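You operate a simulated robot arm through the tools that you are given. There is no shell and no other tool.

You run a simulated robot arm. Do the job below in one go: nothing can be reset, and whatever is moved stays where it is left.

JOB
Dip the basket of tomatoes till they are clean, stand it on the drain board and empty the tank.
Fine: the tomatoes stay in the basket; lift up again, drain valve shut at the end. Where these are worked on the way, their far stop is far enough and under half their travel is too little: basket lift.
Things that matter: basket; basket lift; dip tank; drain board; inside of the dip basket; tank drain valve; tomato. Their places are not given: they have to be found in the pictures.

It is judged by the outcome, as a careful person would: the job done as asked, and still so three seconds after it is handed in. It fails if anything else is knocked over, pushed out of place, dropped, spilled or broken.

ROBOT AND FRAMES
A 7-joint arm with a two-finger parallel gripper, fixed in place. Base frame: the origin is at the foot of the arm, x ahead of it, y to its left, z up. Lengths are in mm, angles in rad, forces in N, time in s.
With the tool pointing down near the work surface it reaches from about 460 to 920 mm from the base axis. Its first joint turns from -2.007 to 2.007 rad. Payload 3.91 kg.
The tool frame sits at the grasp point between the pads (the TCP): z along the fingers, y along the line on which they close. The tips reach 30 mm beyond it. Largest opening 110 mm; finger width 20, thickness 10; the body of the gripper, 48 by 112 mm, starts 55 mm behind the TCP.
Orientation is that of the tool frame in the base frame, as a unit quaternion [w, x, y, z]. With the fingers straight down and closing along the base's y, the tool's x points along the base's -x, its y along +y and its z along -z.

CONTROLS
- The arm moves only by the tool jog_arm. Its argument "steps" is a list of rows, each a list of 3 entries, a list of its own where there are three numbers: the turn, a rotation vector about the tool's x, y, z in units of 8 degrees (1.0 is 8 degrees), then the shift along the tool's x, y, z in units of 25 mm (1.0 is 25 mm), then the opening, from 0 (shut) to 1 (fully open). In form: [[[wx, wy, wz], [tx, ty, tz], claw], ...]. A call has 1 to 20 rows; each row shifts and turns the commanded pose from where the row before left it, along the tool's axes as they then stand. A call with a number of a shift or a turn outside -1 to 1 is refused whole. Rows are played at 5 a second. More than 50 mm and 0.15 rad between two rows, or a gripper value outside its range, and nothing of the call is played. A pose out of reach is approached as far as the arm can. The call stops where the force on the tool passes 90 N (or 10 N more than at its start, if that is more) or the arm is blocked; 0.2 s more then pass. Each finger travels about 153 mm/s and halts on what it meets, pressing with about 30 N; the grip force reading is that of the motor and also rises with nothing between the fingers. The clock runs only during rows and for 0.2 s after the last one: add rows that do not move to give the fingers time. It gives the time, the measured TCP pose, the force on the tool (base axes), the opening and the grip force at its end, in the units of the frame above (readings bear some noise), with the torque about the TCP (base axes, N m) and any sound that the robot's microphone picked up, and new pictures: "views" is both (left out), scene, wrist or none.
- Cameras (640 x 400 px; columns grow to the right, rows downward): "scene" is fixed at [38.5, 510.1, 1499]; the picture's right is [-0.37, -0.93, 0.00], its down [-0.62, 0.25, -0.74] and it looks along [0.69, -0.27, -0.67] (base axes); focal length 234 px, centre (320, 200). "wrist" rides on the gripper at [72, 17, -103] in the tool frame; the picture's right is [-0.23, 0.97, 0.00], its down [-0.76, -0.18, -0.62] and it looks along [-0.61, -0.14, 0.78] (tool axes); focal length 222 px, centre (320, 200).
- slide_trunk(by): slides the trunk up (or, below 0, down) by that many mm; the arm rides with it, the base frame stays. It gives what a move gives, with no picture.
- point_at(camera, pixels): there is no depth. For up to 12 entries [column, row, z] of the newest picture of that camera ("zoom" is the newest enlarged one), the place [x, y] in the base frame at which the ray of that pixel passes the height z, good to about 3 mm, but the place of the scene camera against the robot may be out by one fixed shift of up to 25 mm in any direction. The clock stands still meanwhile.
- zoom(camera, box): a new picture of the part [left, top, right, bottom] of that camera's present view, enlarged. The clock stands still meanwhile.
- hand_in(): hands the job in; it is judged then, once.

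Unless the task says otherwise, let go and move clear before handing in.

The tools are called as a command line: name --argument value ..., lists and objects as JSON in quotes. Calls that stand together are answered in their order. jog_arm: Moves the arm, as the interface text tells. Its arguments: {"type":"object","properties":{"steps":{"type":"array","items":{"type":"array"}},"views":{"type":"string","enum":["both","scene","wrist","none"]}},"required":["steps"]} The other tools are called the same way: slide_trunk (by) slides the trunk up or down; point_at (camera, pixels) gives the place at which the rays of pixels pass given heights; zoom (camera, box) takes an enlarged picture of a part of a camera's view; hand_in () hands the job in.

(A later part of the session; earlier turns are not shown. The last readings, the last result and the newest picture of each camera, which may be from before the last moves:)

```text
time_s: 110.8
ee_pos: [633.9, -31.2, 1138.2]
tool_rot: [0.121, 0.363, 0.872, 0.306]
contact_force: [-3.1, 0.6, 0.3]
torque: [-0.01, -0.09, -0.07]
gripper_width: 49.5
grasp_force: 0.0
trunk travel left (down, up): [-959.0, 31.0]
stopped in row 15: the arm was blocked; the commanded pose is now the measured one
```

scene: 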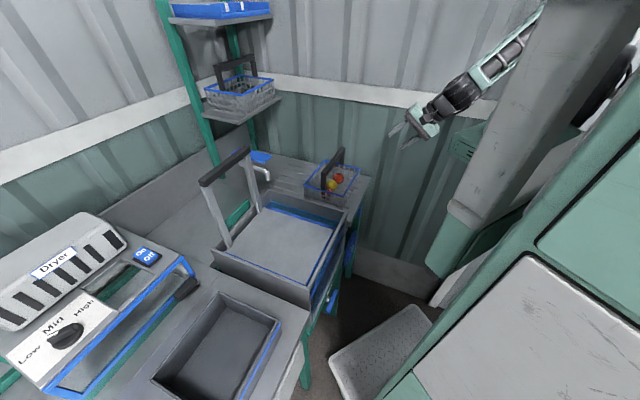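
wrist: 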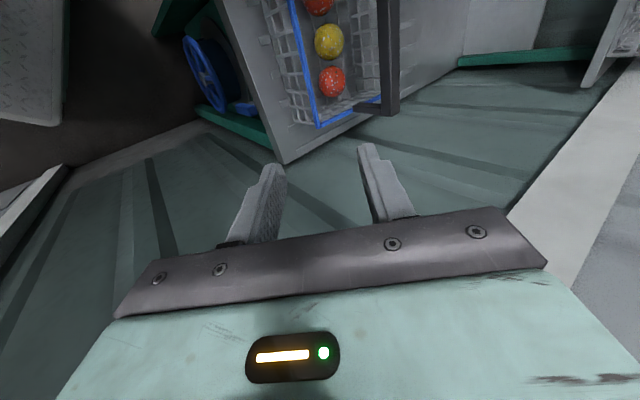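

The arm reports being blocked at row 15, and the grey plate at lower right (scene (385,355)) appears to have shifted versus before. I'll zoom to understand what happened before moving anything.

zoom --camera "scene" --box '[300, 200, 640, 400]'

zoom --camera "scene" --box '[380, 0, 640, 200]'

zoom --camera "wrist" --box '[0, 0, 320, 200]'

```text
1.88 times, centred on (470, 300) of scene
```

zoom: 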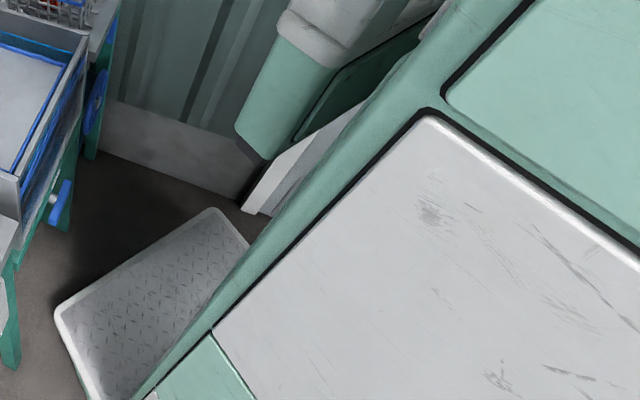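

```text
2.00 times, centred on (510, 100) of scene
```

zoom: 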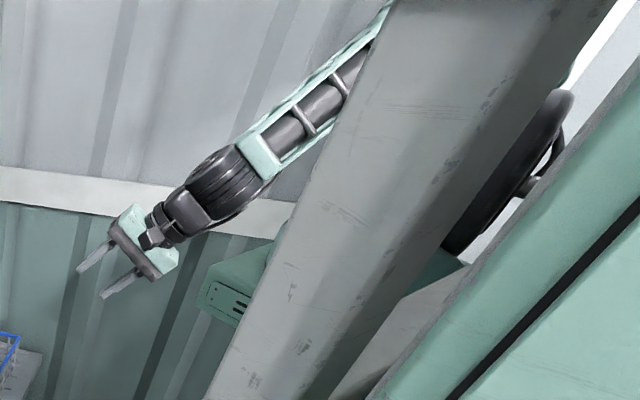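

```text
2.00 times, centred on (160, 100) of wrist
```

zoom: 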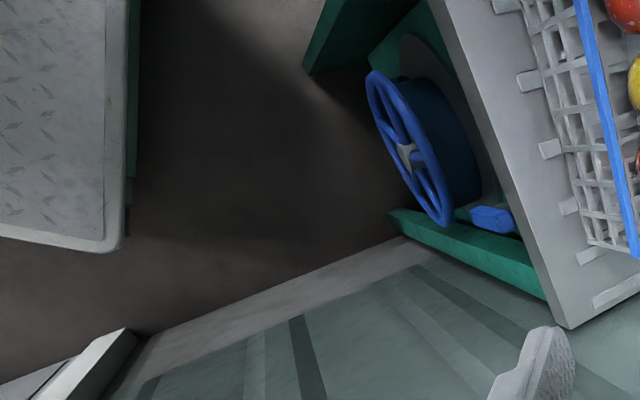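

The plate and mint cabinet are the robot's own mast turned by its first joint, so nothing in the room was pushed; the forearm likely met the mast itself. I'll move left in small steps and watch how the arm re-folds.

jog_arm --steps '[[[0, 0, 0], [0.6, 0, 0], 0.45], [[0, 0, 0], [0.8, 0, 0], 0.45], [[0, 0, 0], [0.8, 0, 0], 0.45], [[0, 0, 0], [0.8, 0, 0], 0.45], [[0, 0, 0], [0, 0, 0], 0.45]]'

```text
time_s: 111.1
ee_pos: [582.8, -201.9, 1076.0]
tool_rot: [0.07, 0.58, 0.764, 0.273]
contact_force: [-26.2, 29.9, 6.7]
torque: [-2.53, -2.91, 1.49]
gripper_width: 49.4
grasp_force: 0.1
out of reach, approached as far as the arm can: row 1
trunk travel left (down, up): [-959.0, 31.0]
stopped in row 1: the arm was blocked; the commanded pose is now the measured one
```

scene: 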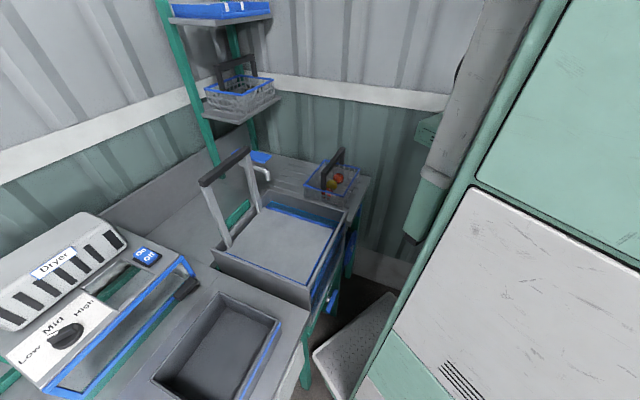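
wrist: 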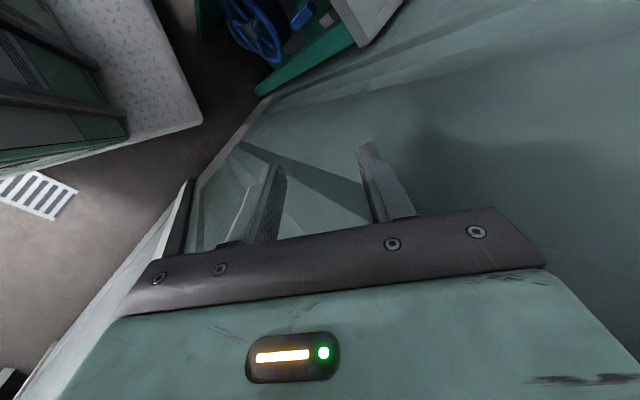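

The mast (joint 1) has swung right and the fingers now touch the corrugated wall with ~40 N, at u≈547. I'll back away by commanding a small arc about the base axis with matching yaw, so joint 1 alone can undo this.

jog_arm --steps '[[[0.03, 0.072, -0.122], [0.385, 0.223, 0.228], 0.45], [[0.061, 0.144, -0.244], [0.77, 0.446, 0.456], 0.45], [[0, 0, 0], [0, 0, 0], 0.45]]'

```text
time_s: 111.4
ee_pos: [317.5, -426.4, 1061.7]
tool_rot: [0.249, 0.75, 0.611, 0.034]
contact_force: [-2.2, 75.6, -17.9]
torque: [-5.53, -0.32, -1.5]
gripper_width: 47.8
grasp_force: 0.0
trunk travel left (down, up): [-959.0, 31.0]
stopped in row 1: the force on the tool passed its limit at 150 N (the readings are from after the stop); the commanded pose is now the measured one
```

scene: 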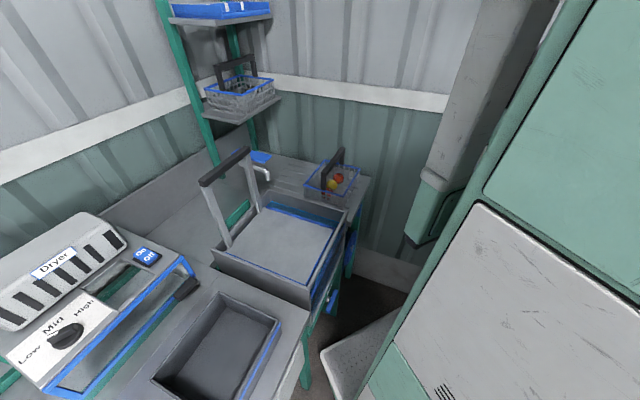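
wrist: 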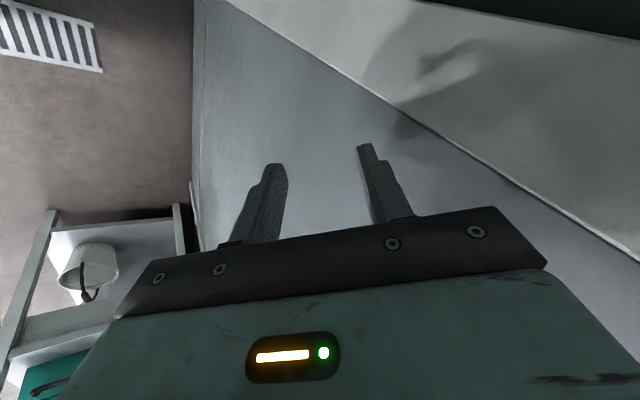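

The arm swung further right and pressed against the wall (75 N, TCP u≈528), so the joint solution is jumping between branches. I'll look at the view and issue one zero-motion row to see whether it is at least stable.

zoom --camera "scene" --box '[320, 0, 640, 400]'

jog_arm --steps '[[[0, 0, 0], [0, 0, 0], 0.45]]'

```text
1.00 times, centred on (480, 200) of scene (not enlarged: the box is as wide or as high as the picture)
```

zoom: 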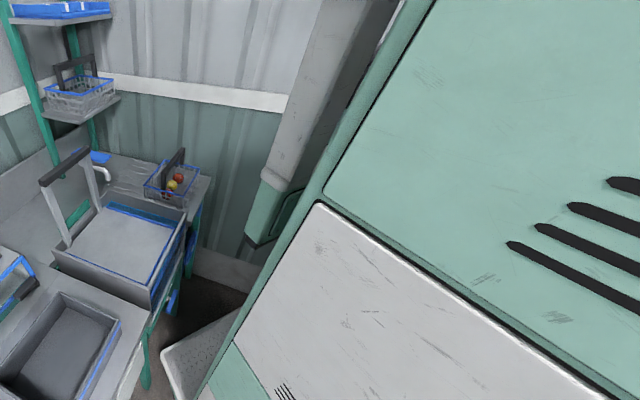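

```text
time_s: 111.6
ee_pos: [84.9, -582.9, 1058.4]
tool_rot: [0.243, 0.782, 0.574, -0.003]
contact_force: [0.9, 2.0, -1.5]
torque: [-0.26, 0.06, -0.09]
gripper_width: 49.5
grasp_force: 0.0
trunk travel left (down, up): [-959.0, 31.0]
stopped in row 1: the force on the tool passed its limit at 225 N (the readings are from after the stop); the commanded pose is now the measured one
```

scene: 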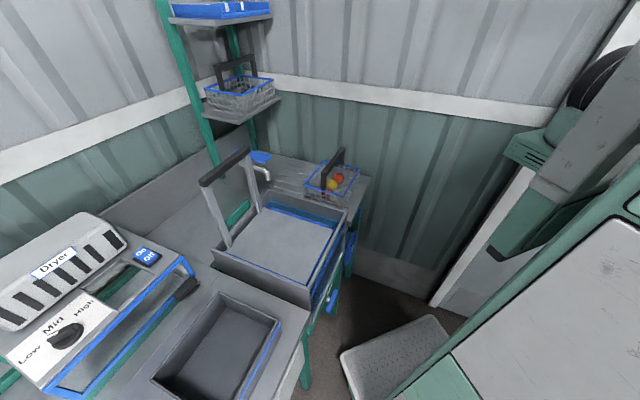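
wrist: 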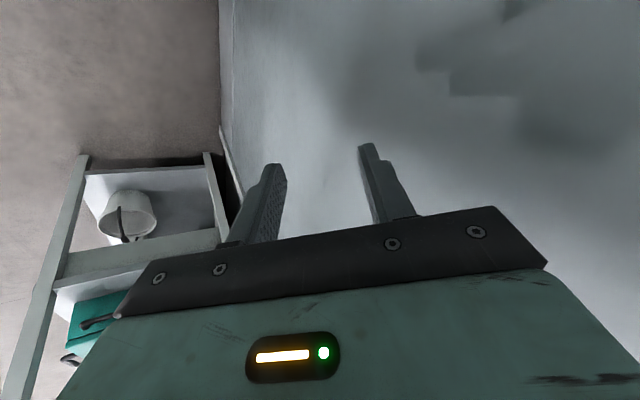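

The body is nearly back in its home orientation, the tool is free of contact now (≈2 N), with TCP at (85,−583). I'll issue one more zero-motion row to see if it is now stable.

jog_arm --steps '[[[0, 0, 0], [0, 0, 0], 0.45]]'

```text
time_s: 112.0
ee_pos: [135.2, -544.1, 1064.9]
tool_rot: [0.245, 0.758, 0.605, 0.003]
contact_force: [0.8, 0.1, -1.0]
torque: [-0.01, 0.05, -0.02]
gripper_width: 49.5
grasp_force: 0.1
trunk travel left (down, up): [-959.0, 31.0]
stopped in row 1: the arm was blocked; the commanded pose is now the measured one
```

scene: 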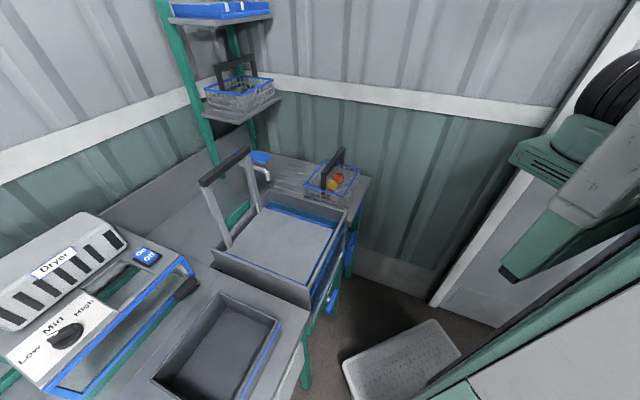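
wrist: 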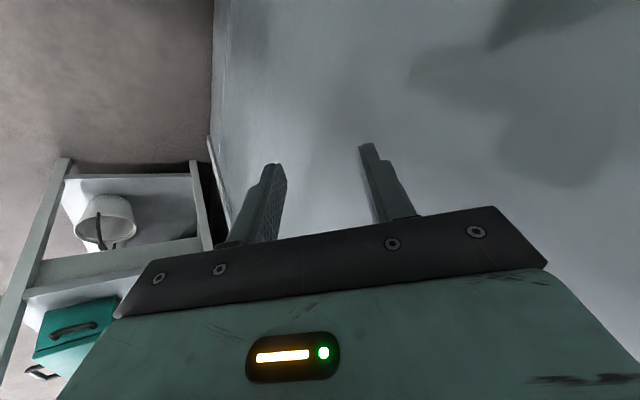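

The body is back exactly at home, and the TCP is drifting only modestly. One more zero row to confirm it has settled.

jog_arm --steps '[[[0, 0, 0], [0, 0, 0], 0.45]]'

```text
time_s: 112.4
ee_pos: [141.3, -545.1, 1065.1]
tool_rot: [0.245, 0.76, 0.601, 0.003]
contact_force: [0.1, 0.6, 0.1]
torque: [0.01, 0.02, -0.01]
gripper_width: 49.5
grasp_force: 0.1
trunk travel left (down, up): [-959.0, 31.0]
```

scene: 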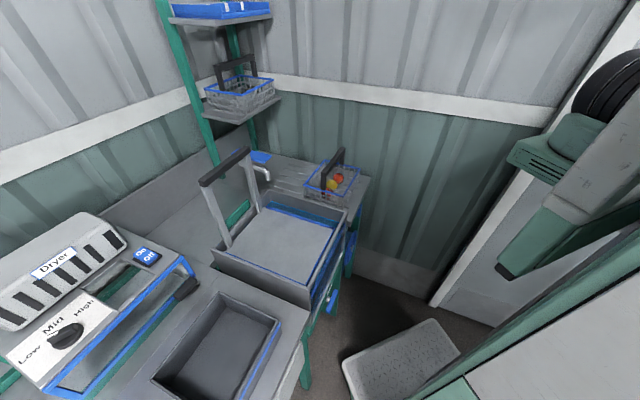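
wrist: 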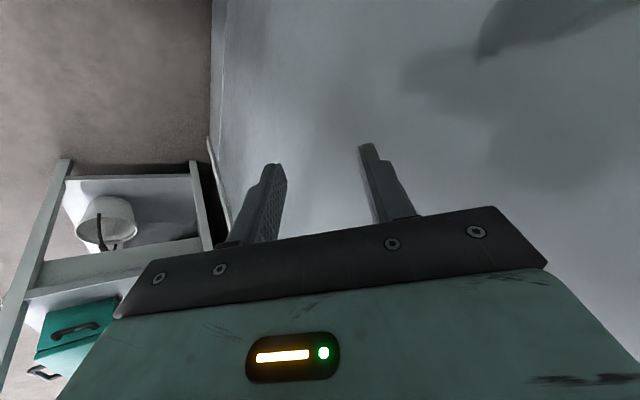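

It's stable now at (141,−545,1065) with no contact. I'll retract toward the base axis a little (one small row first) before swinging back around, keeping clear of the right wall.

jog_arm --steps '[[[0, 0, 0], [0.32, -0.15, -0.17], 0.45], [[0, 0, 0], [0, 0, 0], 0.45]]' --views "scene"

```text
time_s: 113.0
ee_pos: [137.8, -536.4, 1065.0]
tool_rot: [0.246, 0.76, 0.601, 0.001]
contact_force: [-0.4, -0.3, 0.1]
torque: [-0.01, -0.05, -0.03]
gripper_width: 49.6
grasp_force: 0.0
trunk travel left (down, up): [-959.0, 31.0]
```

scene: 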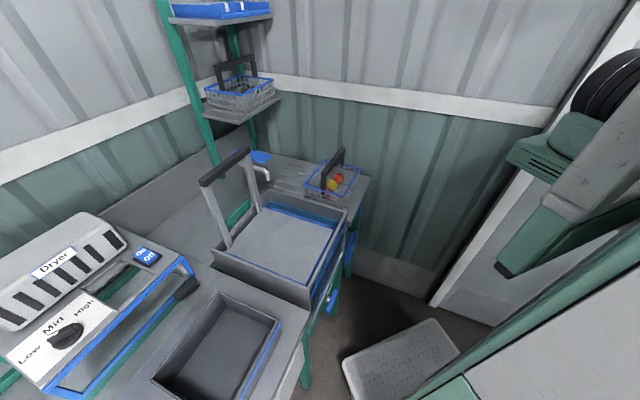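

Control behaves normally again (moved 10 mm as commanded). I'll retract another 60 mm.

jog_arm --steps '[[[0, 0, 0], [0.49, -0.227, -0.26], 0.45], [[0, 0, 0], [0.49, -0.227, -0.26], 0.45], [[0, 0, 0], [0.49, -0.227, -0.26], 0.45], [[0, 0, 0], [0.49, -0.227, -0.26], 0.45], [[0, 0, 0], [0, 0, 0], 0.45]]' --views "wrist"

```text
time_s: 114.2
ee_pos: [122.5, -477.3, 1063.8]
tool_rot: [0.245, 0.76, 0.602, 0.002]
contact_force: [0.0, 0.0, 0.4]
torque: [0.01, -0.03, -0.01]
gripper_width: 49.4
grasp_force: 0.1
trunk travel left (down, up): [-959.0, 31.0]
```

wrist: 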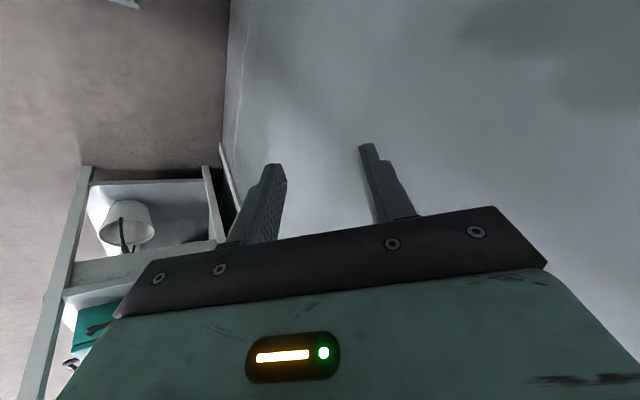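

Radius is now 493 mm, and an arc at this radius stays clear of the right wall and in front of the bench. I'll swing back with matching yaw, a few rows first.

jog_arm --steps '[[[-0.046, 0.06, -0.14], [0.218, 0.372, 0.087], 0.45], [[-0.0927, 0.1202, -0.2806], [0.4365, 0.7436, 0.1742], 0.45], [[-0.0927, 0.1202, -0.2806], [0.4365, 0.7436, 0.1742], 0.45], [[-0.0927, 0.1202, -0.2806], [0.4365, 0.7436, 0.1742], 0.45], [[0, 0, 0], [0, 0, 0], 0.45]]' --views "wrist"

```text
time_s: 115.4
ee_pos: [195.9, -453.8, 1062.9]
tool_rot: [0.245, 0.71, 0.66, 0.021]
contact_force: [0.0, -0.8, 0.5]
torque: [0.03, 0.0, 0.02]
gripper_width: 49.6
grasp_force: 0.1
trunk travel left (down, up): [-959.0, 31.0]
```

wrist: 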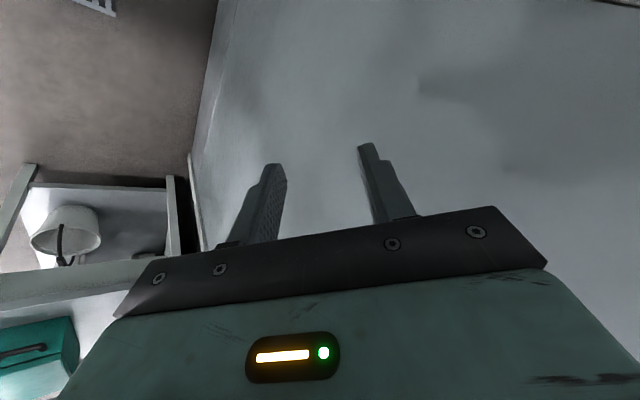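

The arc works as planned (azimuth −66.6°, r 494, no contact). I'll continue it.

jog_arm --steps '[[[-0.0927, 0.1202, -0.2806], [0.4365, 0.7436, 0.1742], 0.45], [[-0.0927, 0.1202, -0.2806], [0.4365, 0.7436, 0.1742], 0.45], [[-0.0927, 0.1202, -0.2806], [0.4365, 0.7436, 0.1742], 0.45], [[-0.0927, 0.1202, -0.2806], [0.4365, 0.7436, 0.1742], 0.45], [[-0.0927, 0.1202, -0.2806], [0.4365, 0.7436, 0.1742], 0.45], [[-0.0927, 0.1202, -0.2806], [0.4365, 0.7436, 0.1742], 0.45], [[-0.0927, 0.1202, -0.2806], [0.4365, 0.7436, 0.1742], 0.45], [[-0.0927, 0.1202, -0.2806], [0.4365, 0.7436, 0.1742], 0.45], [[0, 0, 0], [0, 0, 0], 0.45]]'

```text
time_s: 117.4
ee_pos: [358.7, -386.2, 1068.2]
tool_rot: [0.239, 0.583, 0.771, 0.092]
contact_force: [0.7, -1.4, -2.8]
torque: [0.09, 0.0, 0.0]
gripper_width: 49.4
grasp_force: 0.1
out of reach, approached as far as the arm can: row 5, 6, 7, 8
trunk travel left (down, up): [-959.0, 31.0]
stopped in row 9: the arm was blocked; the commanded pose is now the measured one
```

scene: 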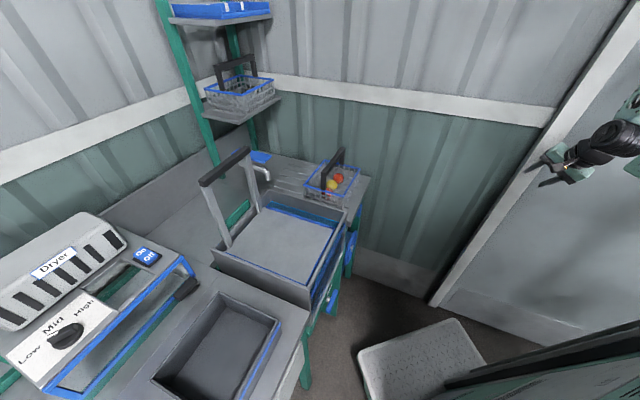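
wrist: 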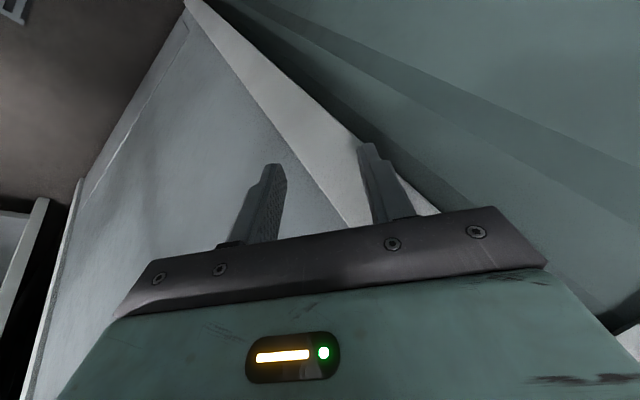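

Rows 5–8 were out of reach and the body turned a bit the other way; TCP is (359,−386,1068), close to the wall. I'll let it settle with zero rows before the next move.

jog_arm --steps '[[[0, 0, 0], [0, 0, 0], 0.45], [[0, 0, 0], [0, 0, 0], 0.45]]'

```text
time_s: 117.8
ee_pos: [376.9, -278.6, 1034.6]
tool_rot: [0.186, 0.54, 0.817, 0.079]
contact_force: [-2.6, -0.3, 0.1]
torque: [-0.06, -0.22, 0.01]
gripper_width: 49.7
grasp_force: 0.0
trunk travel left (down, up): [-959.0, 31.0]
stopped in row 1: the arm was blocked; the commanded pose is now the measured one
```

scene: 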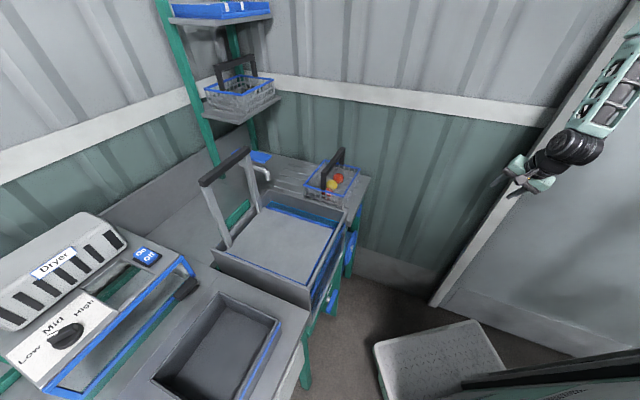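
wrist: 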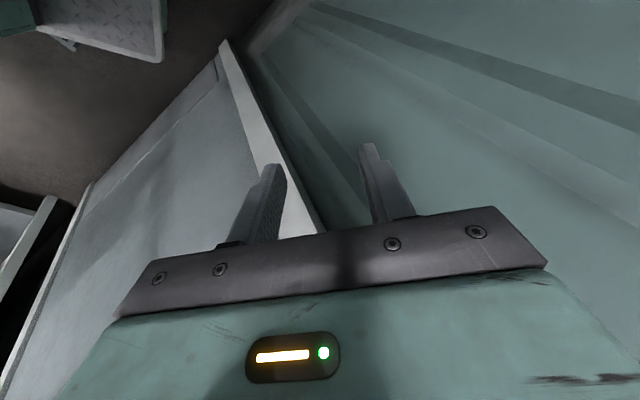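

The whole body is turning left now and carrying the TCP away from the wall (377,−279), the direction I want. I'll let it settle with another zero row.

jog_arm --steps '[[[0, 0, 0], [0, 0, 0], 0.45], [[0, 0, 0], [0, 0, 0], 0.45]]'

```text
time_s: 118.1
ee_pos: [487.6, -181.2, 909.5]
tool_rot: [0.133, 0.446, 0.885, 0.011]
contact_force: [1.8, -0.4, 2.3]
torque: [-0.01, 0.19, 0.06]
gripper_width: 49.8
grasp_force: 0.1
trunk travel left (down, up): [-959.0, 31.0]
stopped in row 1: the arm was blocked; the commanded pose is now the measured one
```

scene: 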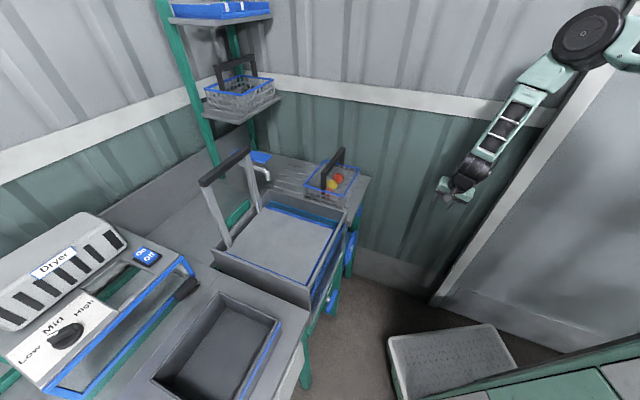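
wrist: 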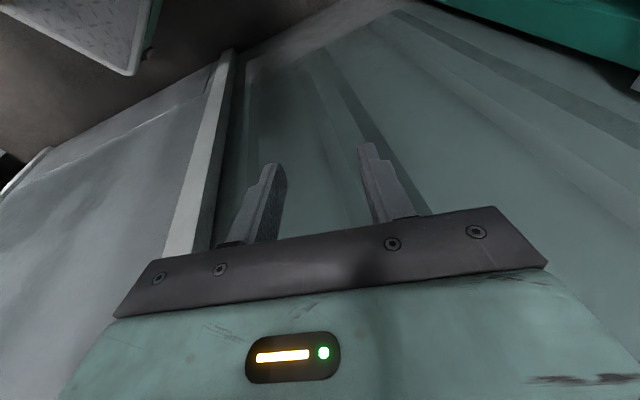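

The arm is still moving between joint solutions, TCP now (488,−181,910), tool nearly vertical, well in front of the bench. I'll pass a moment using a tiny trunk slide (which should not re-solve the pose) to see if it settles.

slide_trunk --by 10

```text
time_s: 118.4
ee_pos: [541.2, 48.2, 848.2]
tool_rot: [0.091, 0.173, 0.978, 0.075]
contact_force: [-14.2, -66.7, -7.2]
torque: [5.12, -1.18, 1.47]
gripper_width: 49.5
grasp_force: 0.0
trunk travel left (down, up): [-963.0, 27.0]
stopped: the arm was blocked; the commanded pose is now the measured one
```

The TCP swung further to (541,48,848), with a 67 N reading that may be inertia or contact. I'll look at the current pictures before anything else.

zoom --camera "scene" --box '[160, 100, 480, 300]'

zoom --camera "scene" --box '[320, 0, 640, 200]'

zoom --camera "wrist" --box '[0, 0, 640, 400]'

```text
2.00 times, centred on (320, 200) of scene
```

zoom: 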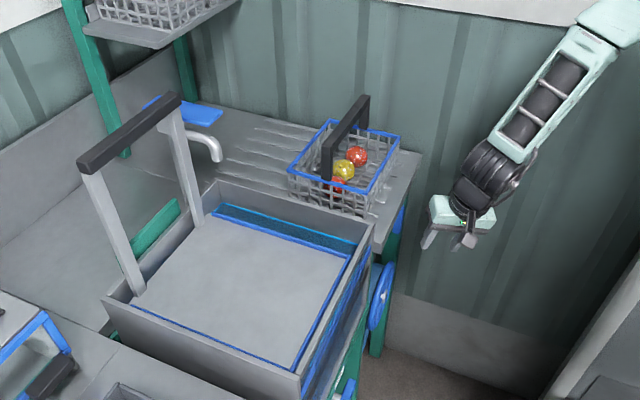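

```text
2.00 times, centred on (480, 100) of scene
```

zoom: 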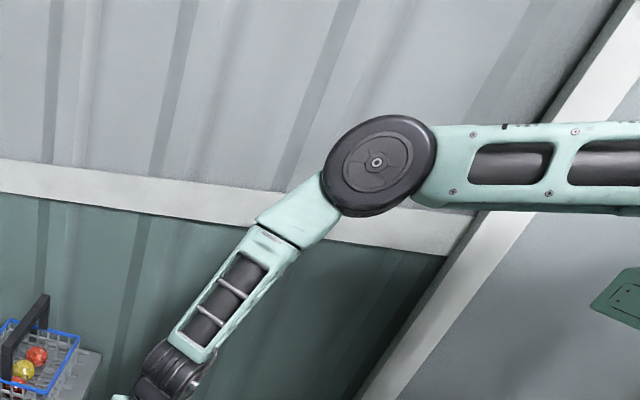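

```text
1.00 times, centred on (320, 200) of wrist (not enlarged: the box is as wide or as high as the picture)
```

zoom: 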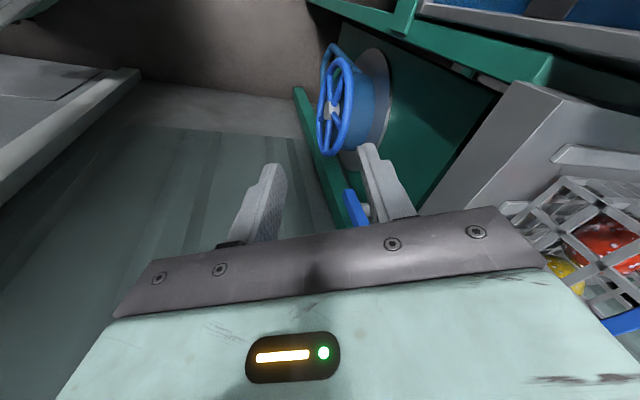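

The gripper is in free air in front of the drain board (zoom (460,215)), so that reading was inertia. I'll check the body's rotation in the lower right of the scene.

zoom --camera "scene" --box '[320, 200, 640, 400]'

```text
2.00 times, centred on (480, 300) of scene
```

zoom: 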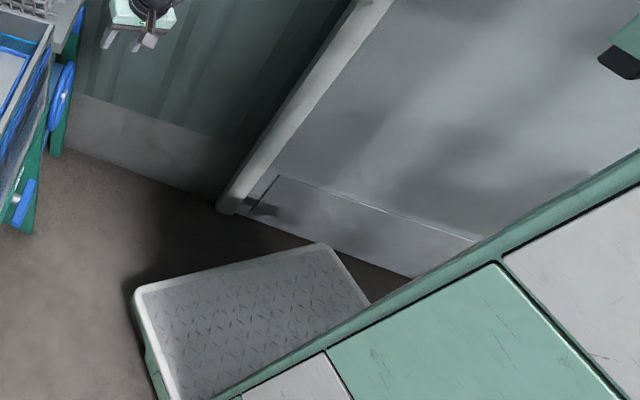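

The body is already turning back toward home, and the arm looks to be in a normal elbow-up posture. I'll command gentle rows up and away from the bench so any residual settling happens in free space.

jog_arm --steps '[[[0, 0, 0], [0.19, -0.49, -0.84], 0.45], [[0, 0, 0], [0.19, -0.49, -0.84], 0.45], [[0, 0, 0], [0.1, -0.25, -0.42], 0.45], [[0, 0, 0], [0, 0, 0], 0.45]]'

```text
time_s: 118.7
ee_pos: [599.4, 219.0, 943.4]
tool_rot: [0.231, 0.14, 0.917, -0.294]
contact_force: [99.7, -80.4, 205.1]
torque: [1.32, 0.07, -0.74]
gripper_width: 0.0
grasp_force: 0.0
trunk travel left (down, up): [-963.0, 27.0]
stopped in row 1: the force on the tool passed its limit at 206 N (the readings are from after the stop); the commanded pose is now the measured one
```

scene: 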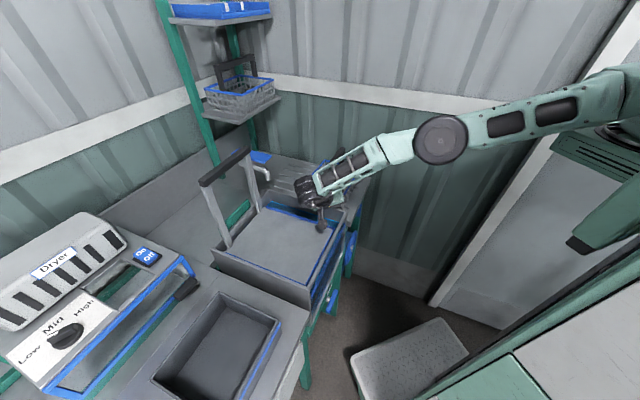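
wrist: 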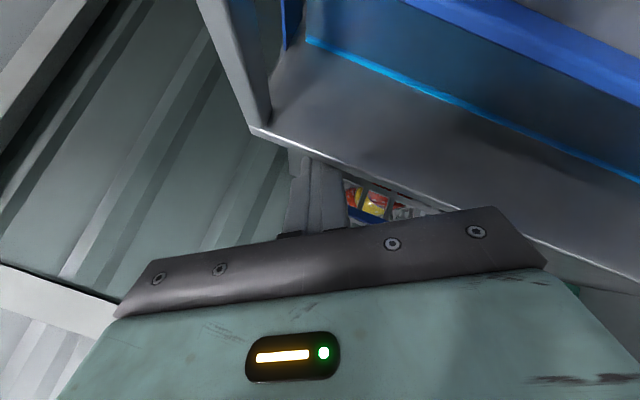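

The arm swung onto the tank's right wall (205 N, TCP (599,219,943)). I'll zoom at once to see what was touched.

zoom --camera "scene" --box '[240, 120, 400, 260]'

zoom --camera "wrist" --box '[200, 100, 520, 260]'

```text
2.86 times, centred on (320, 190) of scene
```

zoom: 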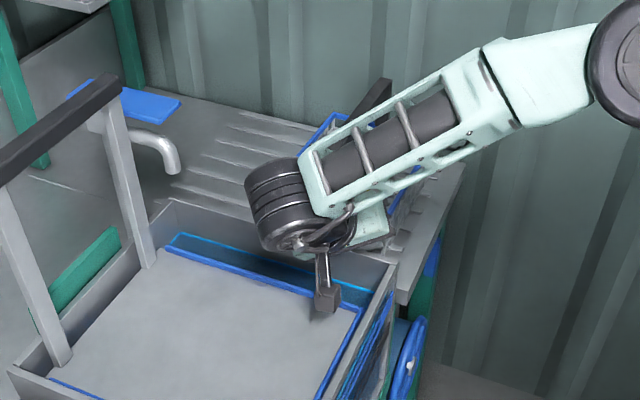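

```text
2.00 times, centred on (360, 180) of wrist
```

zoom: 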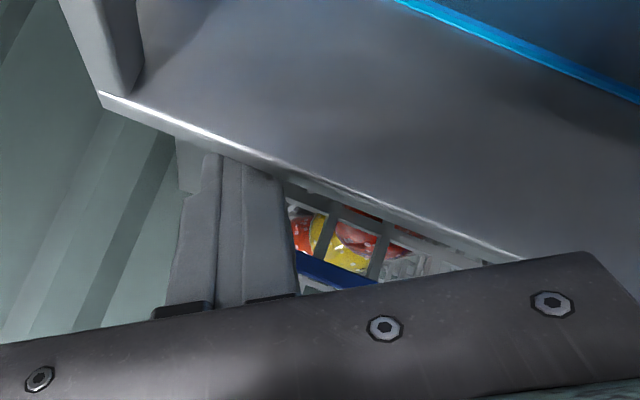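

The body is back near home, and the gripper rests on the tank wall pointing toward the basket's left side, tomatoes still visible in the mesh. I'll retract along the tool axis (up and over the tank) in small rows.

jog_arm --steps '[[[0, 0, 0], [0, 0, -0.3], 0], [[0, 0, 0], [0, 0, -0.3], 0], [[0, 0, 0], [0, 0, 0], 0]]'

```text
time_s: 119.0
ee_pos: [541.4, 282.0, 933.3]
tool_rot: [0.219, 0.175, 0.812, -0.513]
contact_force: [-9.1, -6.9, -17.8]
torque: [-1.1, -0.56, 0.88]
gripper_width: 0.0
grasp_force: 29.9
trunk travel left (down, up): [-963.0, 27.0]
stopped in row 1: the arm was blocked; the commanded pose is now the measured one
```

scene: 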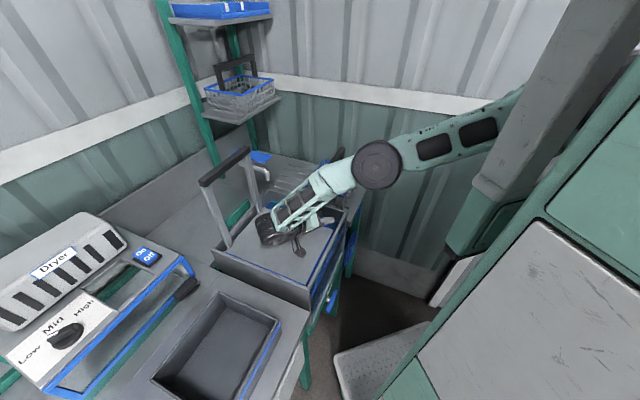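
wrist: 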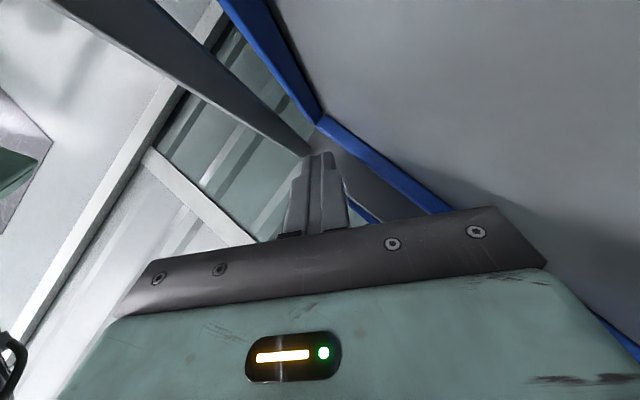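

The arm is now over the tank tray with the tool pointing sideways, and the lift bar and basket look unmoved in the scene. I'll command small upward rows to gain clearance above the tray.

jog_arm --steps '[[[0, 0, 0], [-0.27, -0.38, -0.19], 0], [[0, 0, 0], [-0.53, -0.76, -0.38], 0], [[0, 0, 0], [-0.53, -0.76, -0.38], 0], [[0, 0, 0], [0, 0, 0], 0]]'

```text
time_s: 119.3
ee_pos: [523.5, 217.8, 959.7]
tool_rot: [0.243, 0.147, 0.822, -0.493]
contact_force: [6.0, -4.0, 0.6]
torque: [0.2, 0.19, -0.34]
gripper_width: 0.0
grasp_force: 30.5
trunk travel left (down, up): [-963.0, 27.0]
stopped in row 1: the arm was blocked; the commanded pose is now the measured one
```

scene: 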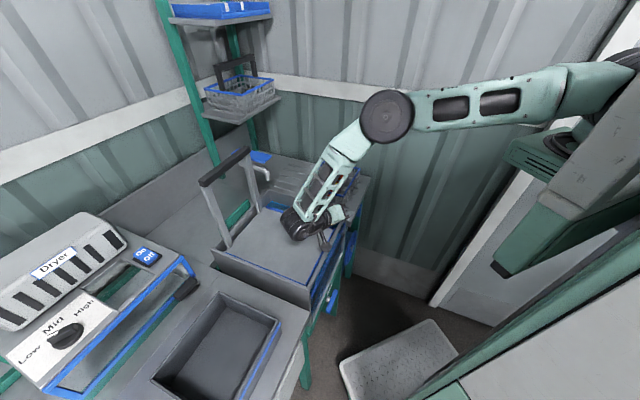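
wrist: 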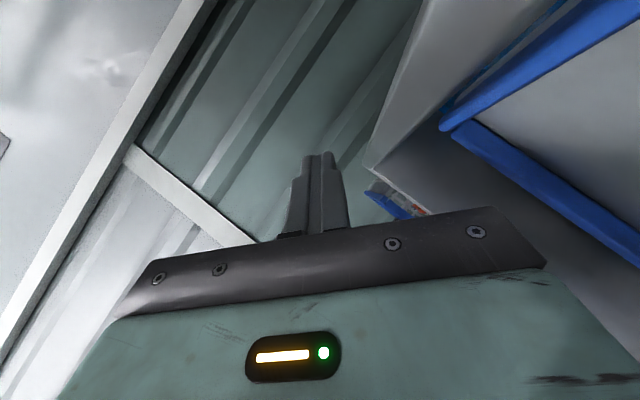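

The body is home again, no contact, TCP (524,218,960). One zero row to confirm it has settled.

jog_arm --steps '[[[0, 0, 0], [0, 0, 0], 0]]'

zoom --camera "scene" --box '[240, 120, 400, 260]'

```text
time_s: 119.7
ee_pos: [509.8, 248.8, 958.2]
tool_rot: [0.242, 0.14, 0.822, -0.495]
contact_force: [-0.4, 1.4, 0.2]
torque: [0.0, 0.03, 0.0]
gripper_width: 0.0
grasp_force: 30.4
trunk travel left (down, up): [-963.0, 27.0]
```

scene: 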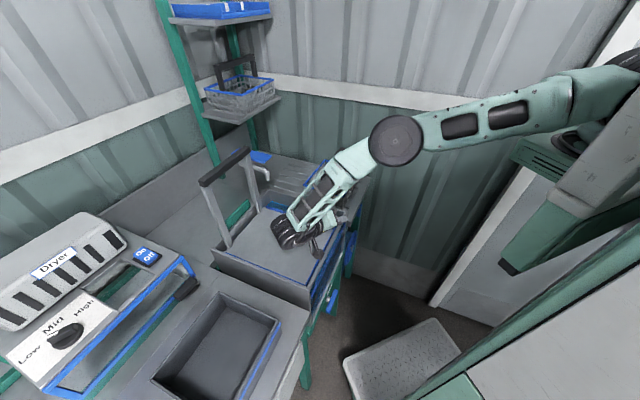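
wrist: 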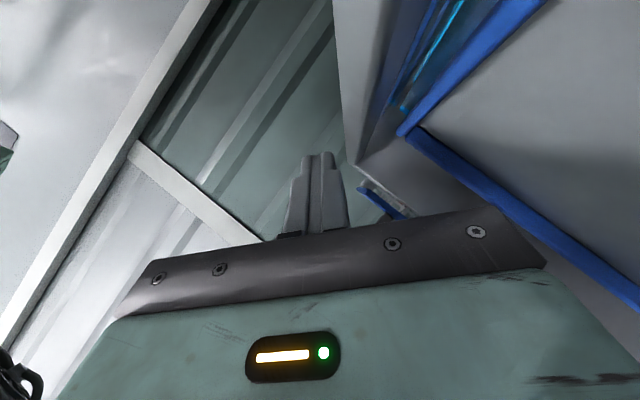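

```text
2.86 times, centred on (320, 190) of scene
```

zoom: 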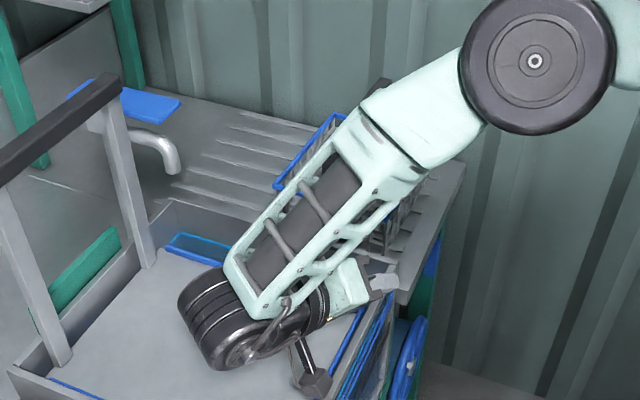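

It is stable: no contact, and the basket's rim corner (scene (304,185)) and handle end (343,149) are exactly where they were. I'll raise the tool in small rows away from the tank.

jog_arm --steps '[[[0, 0, 0], [-0.13, -0.19, -0.1], 0], [[0, 0, 0], [-0.27, -0.37, -0.2], 0], [[0, 0, 0], [0, 0, 0], 0]]' --views "scene"

```text
time_s: 120.5
ee_pos: [513.1, 249.3, 977.7]
tool_rot: [0.242, 0.143, 0.823, -0.493]
contact_force: [0.0, -0.5, -0.1]
torque: [-0.03, 0.02, 0.01]
gripper_width: 0.1
grasp_force: 29.9
trunk travel left (down, up): [-963.0, 27.0]
```

scene: 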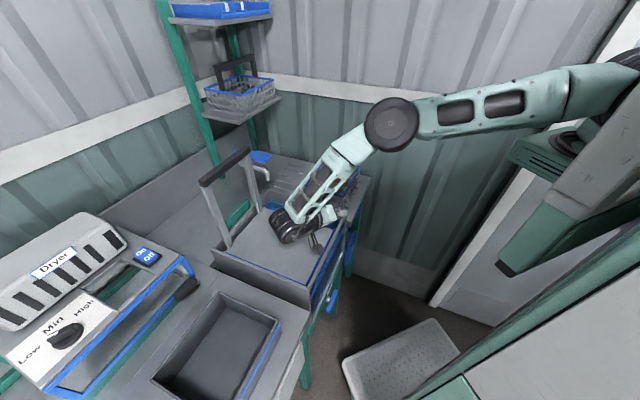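

The arm follows normally. I'll raise about 110 mm more.

jog_arm --steps '[[[0, 0, 0], [-0.27, -0.37, -0.2], 0], [[0, 0, 0], [-0.38, -0.52, -0.27], 0], [[0, 0, 0], [-0.38, -0.52, -0.27], 0], [[0, 0, 0], [-0.38, -0.52, -0.27], 0], [[0, 0, 0], [-0.38, -0.52, -0.27], 0], [[0, 0, 0], [-0.38, -0.52, -0.27], 0], [[0, 0, 0], [-0.38, -0.52, -0.27], 0], [[0, 0, 0], [0, 0, 0], 0]]'

```text
time_s: 122.3
ee_pos: [512.5, 248.0, 1094.1]
tool_rot: [0.243, 0.143, 0.823, -0.493]
contact_force: [0.0, 0.5, -0.2]
torque: [-0.03, -0.02, -0.01]
gripper_width: 0.1
grasp_force: 30.1
trunk travel left (down, up): [-963.0, 27.0]
```

scene: 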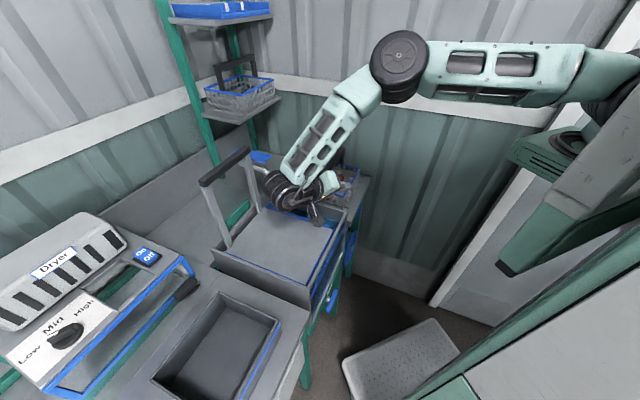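
wrist: 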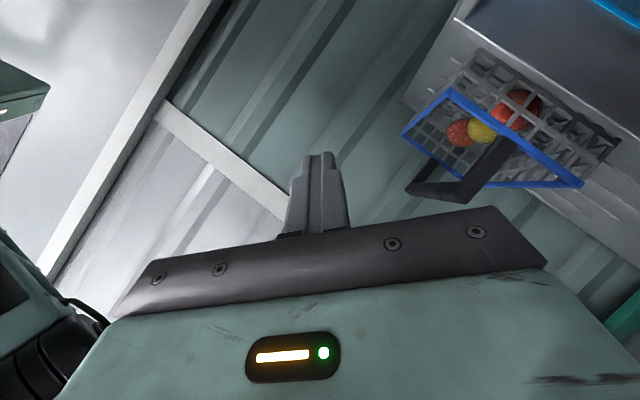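

The wrist camera shows the basket upright with all three tomatoes. Now I'll rotate the tool toward vertical in moderate steps.

jog_arm --steps '[[[-0.4, 0.29, 0], [0, 0, 0], 0], [[-0.65, 0.466, 0], [0, 0, 0], 0], [[-0.65, 0.466, 0], [0, 0, 0], 0], [[-0.65, 0.466, 0], [0, 0, 0], 0], [[0, 0, 0], [0, 0, 0], 0]]'

```text
time_s: 123.5
ee_pos: [513.2, 250.6, 1095.0]
tool_rot: [0.165, 0.159, 0.915, -0.332]
contact_force: [-0.3, 0.0, 0.4]
torque: [0.02, 0.01, 0.0]
gripper_width: 0.0
grasp_force: 29.7
trunk travel left (down, up): [-963.0, 27.0]
```

scene: 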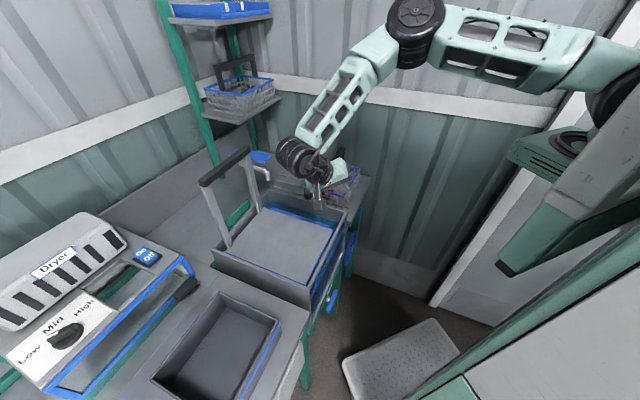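
wrist: 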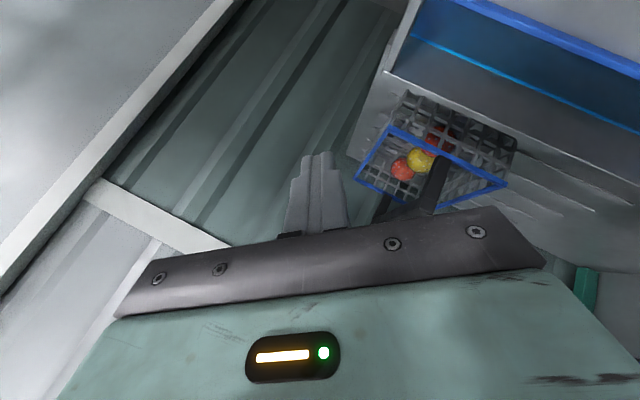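

Rotating works smoothly. I'll continue to fully vertical.

jog_arm --steps '[[[-0.65, 0.466, 0], [0, 0, 0], 0], [[-0.65, 0.466, 0], [0, 0, 0], 0], [[-0.65, 0.466, 0], [0, 0, 0], 0], [[-0.65, 0.466, 0], [0, 0, 0], 0], [[-0.65, 0.466, 0], [0, 0, 0], 0], [[-0.65, 0.466, 0], [0, 0, 0], 0], [[-0.5, 0.36, 0], [0, 0, 0], 0], [[0, 0, 0], [0, 0, 0], 0]]'

```text
time_s: 125.3
ee_pos: [513.0, 248.4, 1093.7]
tool_rot: [0.004, 0.169, 0.986, 0.0]
contact_force: [-0.7, -0.6, 0.2]
torque: [-0.01, 0.03, 0.01]
gripper_width: 0.3
grasp_force: 29.7
trunk travel left (down, up): [-963.0, 27.0]
```

scene: 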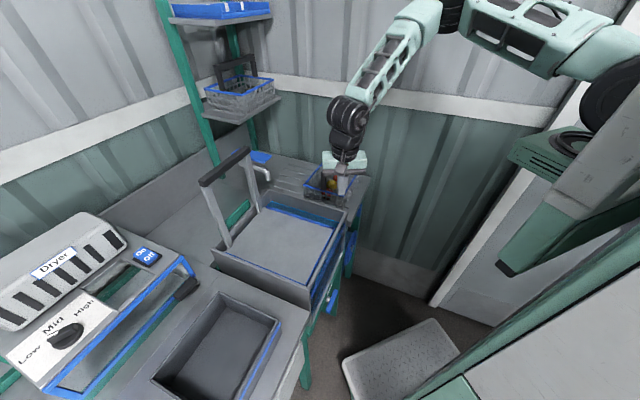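
wrist: 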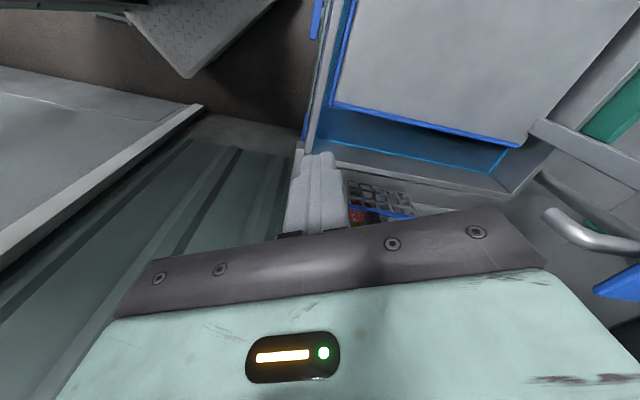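

The tool is vertical and the posture looks normal again. I'll move down and toward me to a spot in front of the tank (u≈100, v≈440), keeping the arm well extended below its shoulder.

jog_arm --steps '[[[0, 0, 0], [0.3, -0.15, 0.3], 0], [[0, 0, 0], [0.56, -0.293, 0.6], 0], [[0, 0, 0], [0.56, -0.293, 0.7], 0], [[0, 0, 0], [0.56, -0.293, 0.72], 0], [[0, 0, 0], [0.56, -0.293, 0.72], 0], [[0, 0, 0], [0.56, -0.293, 0.72], 0], [[0, 0, 0], [0.56, -0.293, 0.72], 0], [[0, 0, 0], [0.56, -0.293, 0.72], 0], [[0, 0, 0], [0.26, -0.14, 0.5], 0], [[0, 0, 0], [0, 0, 0], 0]]'

```text
time_s: 127.5
ee_pos: [389.7, 233.2, 950.1]
tool_rot: [0.004, 0.17, 0.985, 0.0]
contact_force: [0.2, -0.4, 0.1]
torque: [0.0, 0.01, 0.01]
gripper_width: 0.0
grasp_force: 29.7
trunk travel left (down, up): [-963.0, 27.0]
```

scene: 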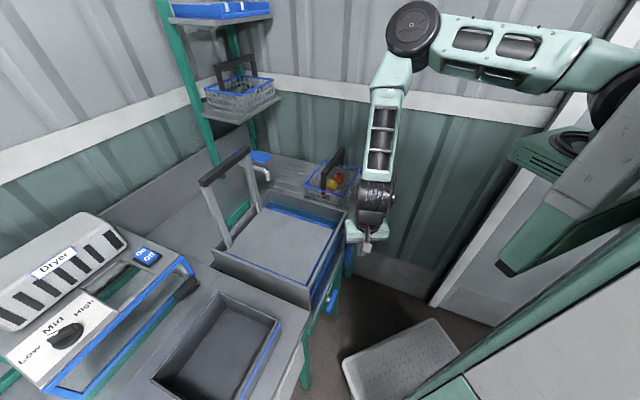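
wrist: 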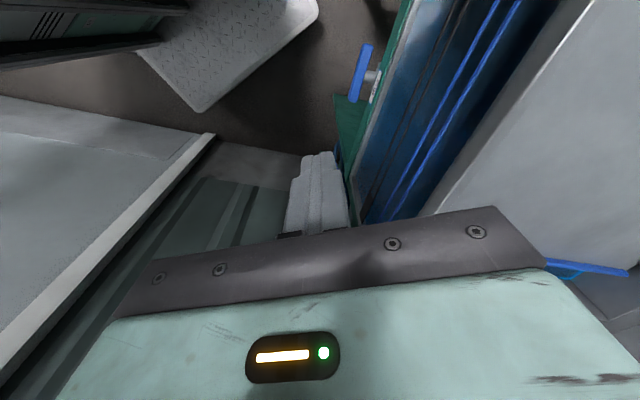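

I'm now in front of the tank and the T-handle valve is visible at wrist (362,73). I'll zoom and take rays on it.

zoom --camera "wrist" --box '[300, 0, 460, 160]'

point_at --camera "wrist" --pixels '[[362, 73, 500], [362, 73, 550], [362, 73, 600], [362, 73, 650], [367, 46, 550], [356, 101, 550], [378, 76, 550]]'

zoom --camera "scene" --box '[270, 130, 390, 230]'

```text
2.50 times, centred on (380, 80) of wrist
```

zoom: 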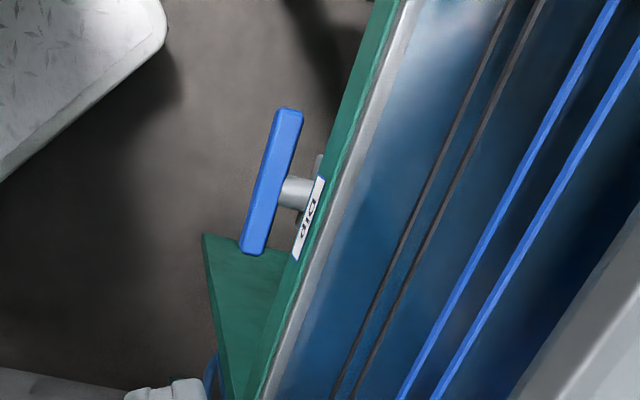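

```text
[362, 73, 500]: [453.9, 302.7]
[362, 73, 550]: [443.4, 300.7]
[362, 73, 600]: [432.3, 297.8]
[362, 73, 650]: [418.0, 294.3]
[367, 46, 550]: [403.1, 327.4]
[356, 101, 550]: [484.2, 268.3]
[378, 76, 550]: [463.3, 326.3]
```

```text
4.00 times, centred on (330, 180) of scene
```

zoom: 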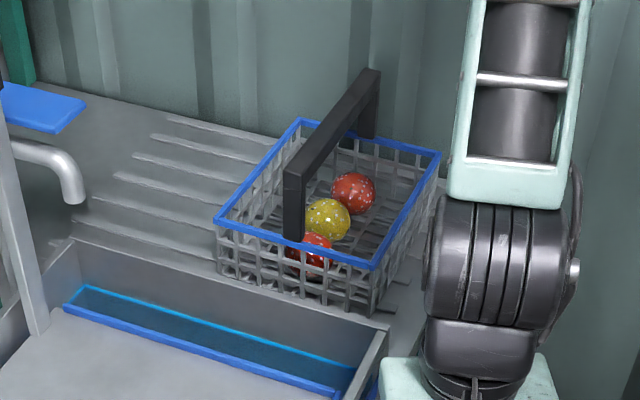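

The basket stands intact and the plate by the handle clearly reads "Dip". I'll yaw the tool to face the bench squarely, then slide the trunk down to bring the wrist near the valve's height.

jog_arm --steps '[[[0, 0, 0.6], [0, 0, 0], 0.2], [[0, 0, 0.7], [0, 0, 0], 0.4], [[0, 0, 0.7], [0, 0, 0], 0.6], [[0, 0, 0.7], [0, 0, 0], 0.7], [[0, 0, 0.7], [0, 0, 0], 0.7], [[0, 0, 0], [0, 0, 0], 0.7]]' --views "scene"

```text
time_s: 128.9
ee_pos: [390.3, 231.6, 951.2]
tool_rot: [0.003, 0.396, 0.918, 0.001]
contact_force: [0.1, -0.7, 0.0]
torque: [0.01, 0.0, 0.01]
gripper_width: 77.1
grasp_force: 0.0
trunk travel left (down, up): [-963.0, 27.0]
```

scene: 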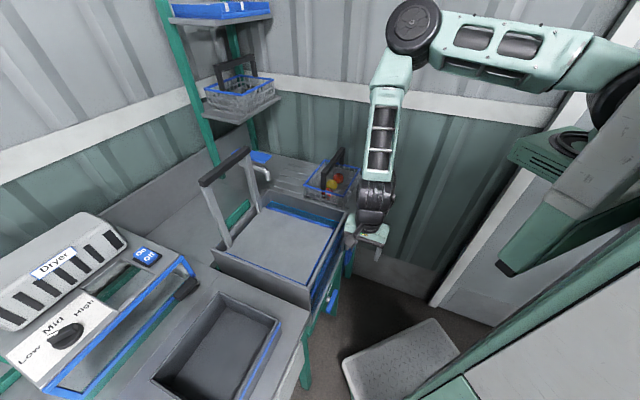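

The tool squares up (x=−u, y=+v) at u≈101, v≈442. I'll back off 15 mm more from the tank front, then slide the trunk down 300 mm.

jog_arm --steps '[[[0, 0, 0], [0, -0.6, 0], 0.7], [[0, 0, 0], [0, 0, 0], 0.7]]' --views "none"

slide_trunk --by -150

slide_trunk --by -150

jog_arm --steps '[[[0, 0, 0], [0, 0, 0], 0.7]]'

```text
time_s: 129.5
ee_pos: [379.1, 220.6, 951.7]
tool_rot: [0.004, 0.397, 0.918, 0.001]
contact_force: [0.1, -0.3, -0.2]
torque: [-0.01, -0.01, -0.02]
gripper_width: 77.0
grasp_force: 0.0
trunk travel left (down, up): [-963.0, 27.0]
```

```text
time_s: 131.3
ee_pos: [379.1, 221.4, 801.3]
tool_rot: [0.003, 0.397, 0.918, 0.002]
contact_force: [0.2, 0.6, 0.0]
torque: [-0.01, 0.02, -0.02]
gripper_width: 76.8
grasp_force: 0.1
trunk travel left (down, up): [-813.0, 177.0]
```

```text
time_s: 133.0
ee_pos: [379.3, 221.8, 651.0]
tool_rot: [0.003, 0.396, 0.918, 0.001]
contact_force: [0.7, 0.8, 1.2]
torque: [0.01, 0.02, -0.02]
gripper_width: 77.3
grasp_force: 0.0
trunk travel left (down, up): [-663.0, 327.0]
```

```text
time_s: 133.4
ee_pos: [379.1, 220.5, 651.6]
tool_rot: [0.003, 0.397, 0.918, 0.002]
contact_force: [0.0, 0.1, 0.0]
torque: [-0.03, 0.0, -0.02]
gripper_width: 77.0
grasp_force: 0.0
trunk travel left (down, up): [-663.0, 327.0]
```

scene: 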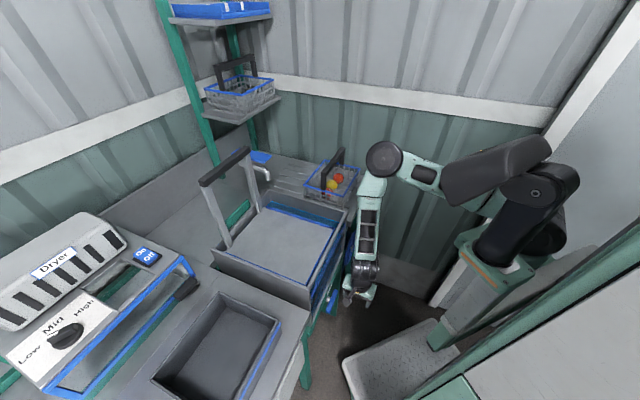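
wrist: 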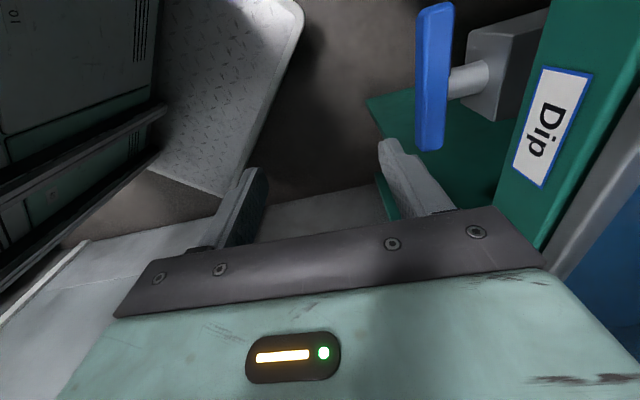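

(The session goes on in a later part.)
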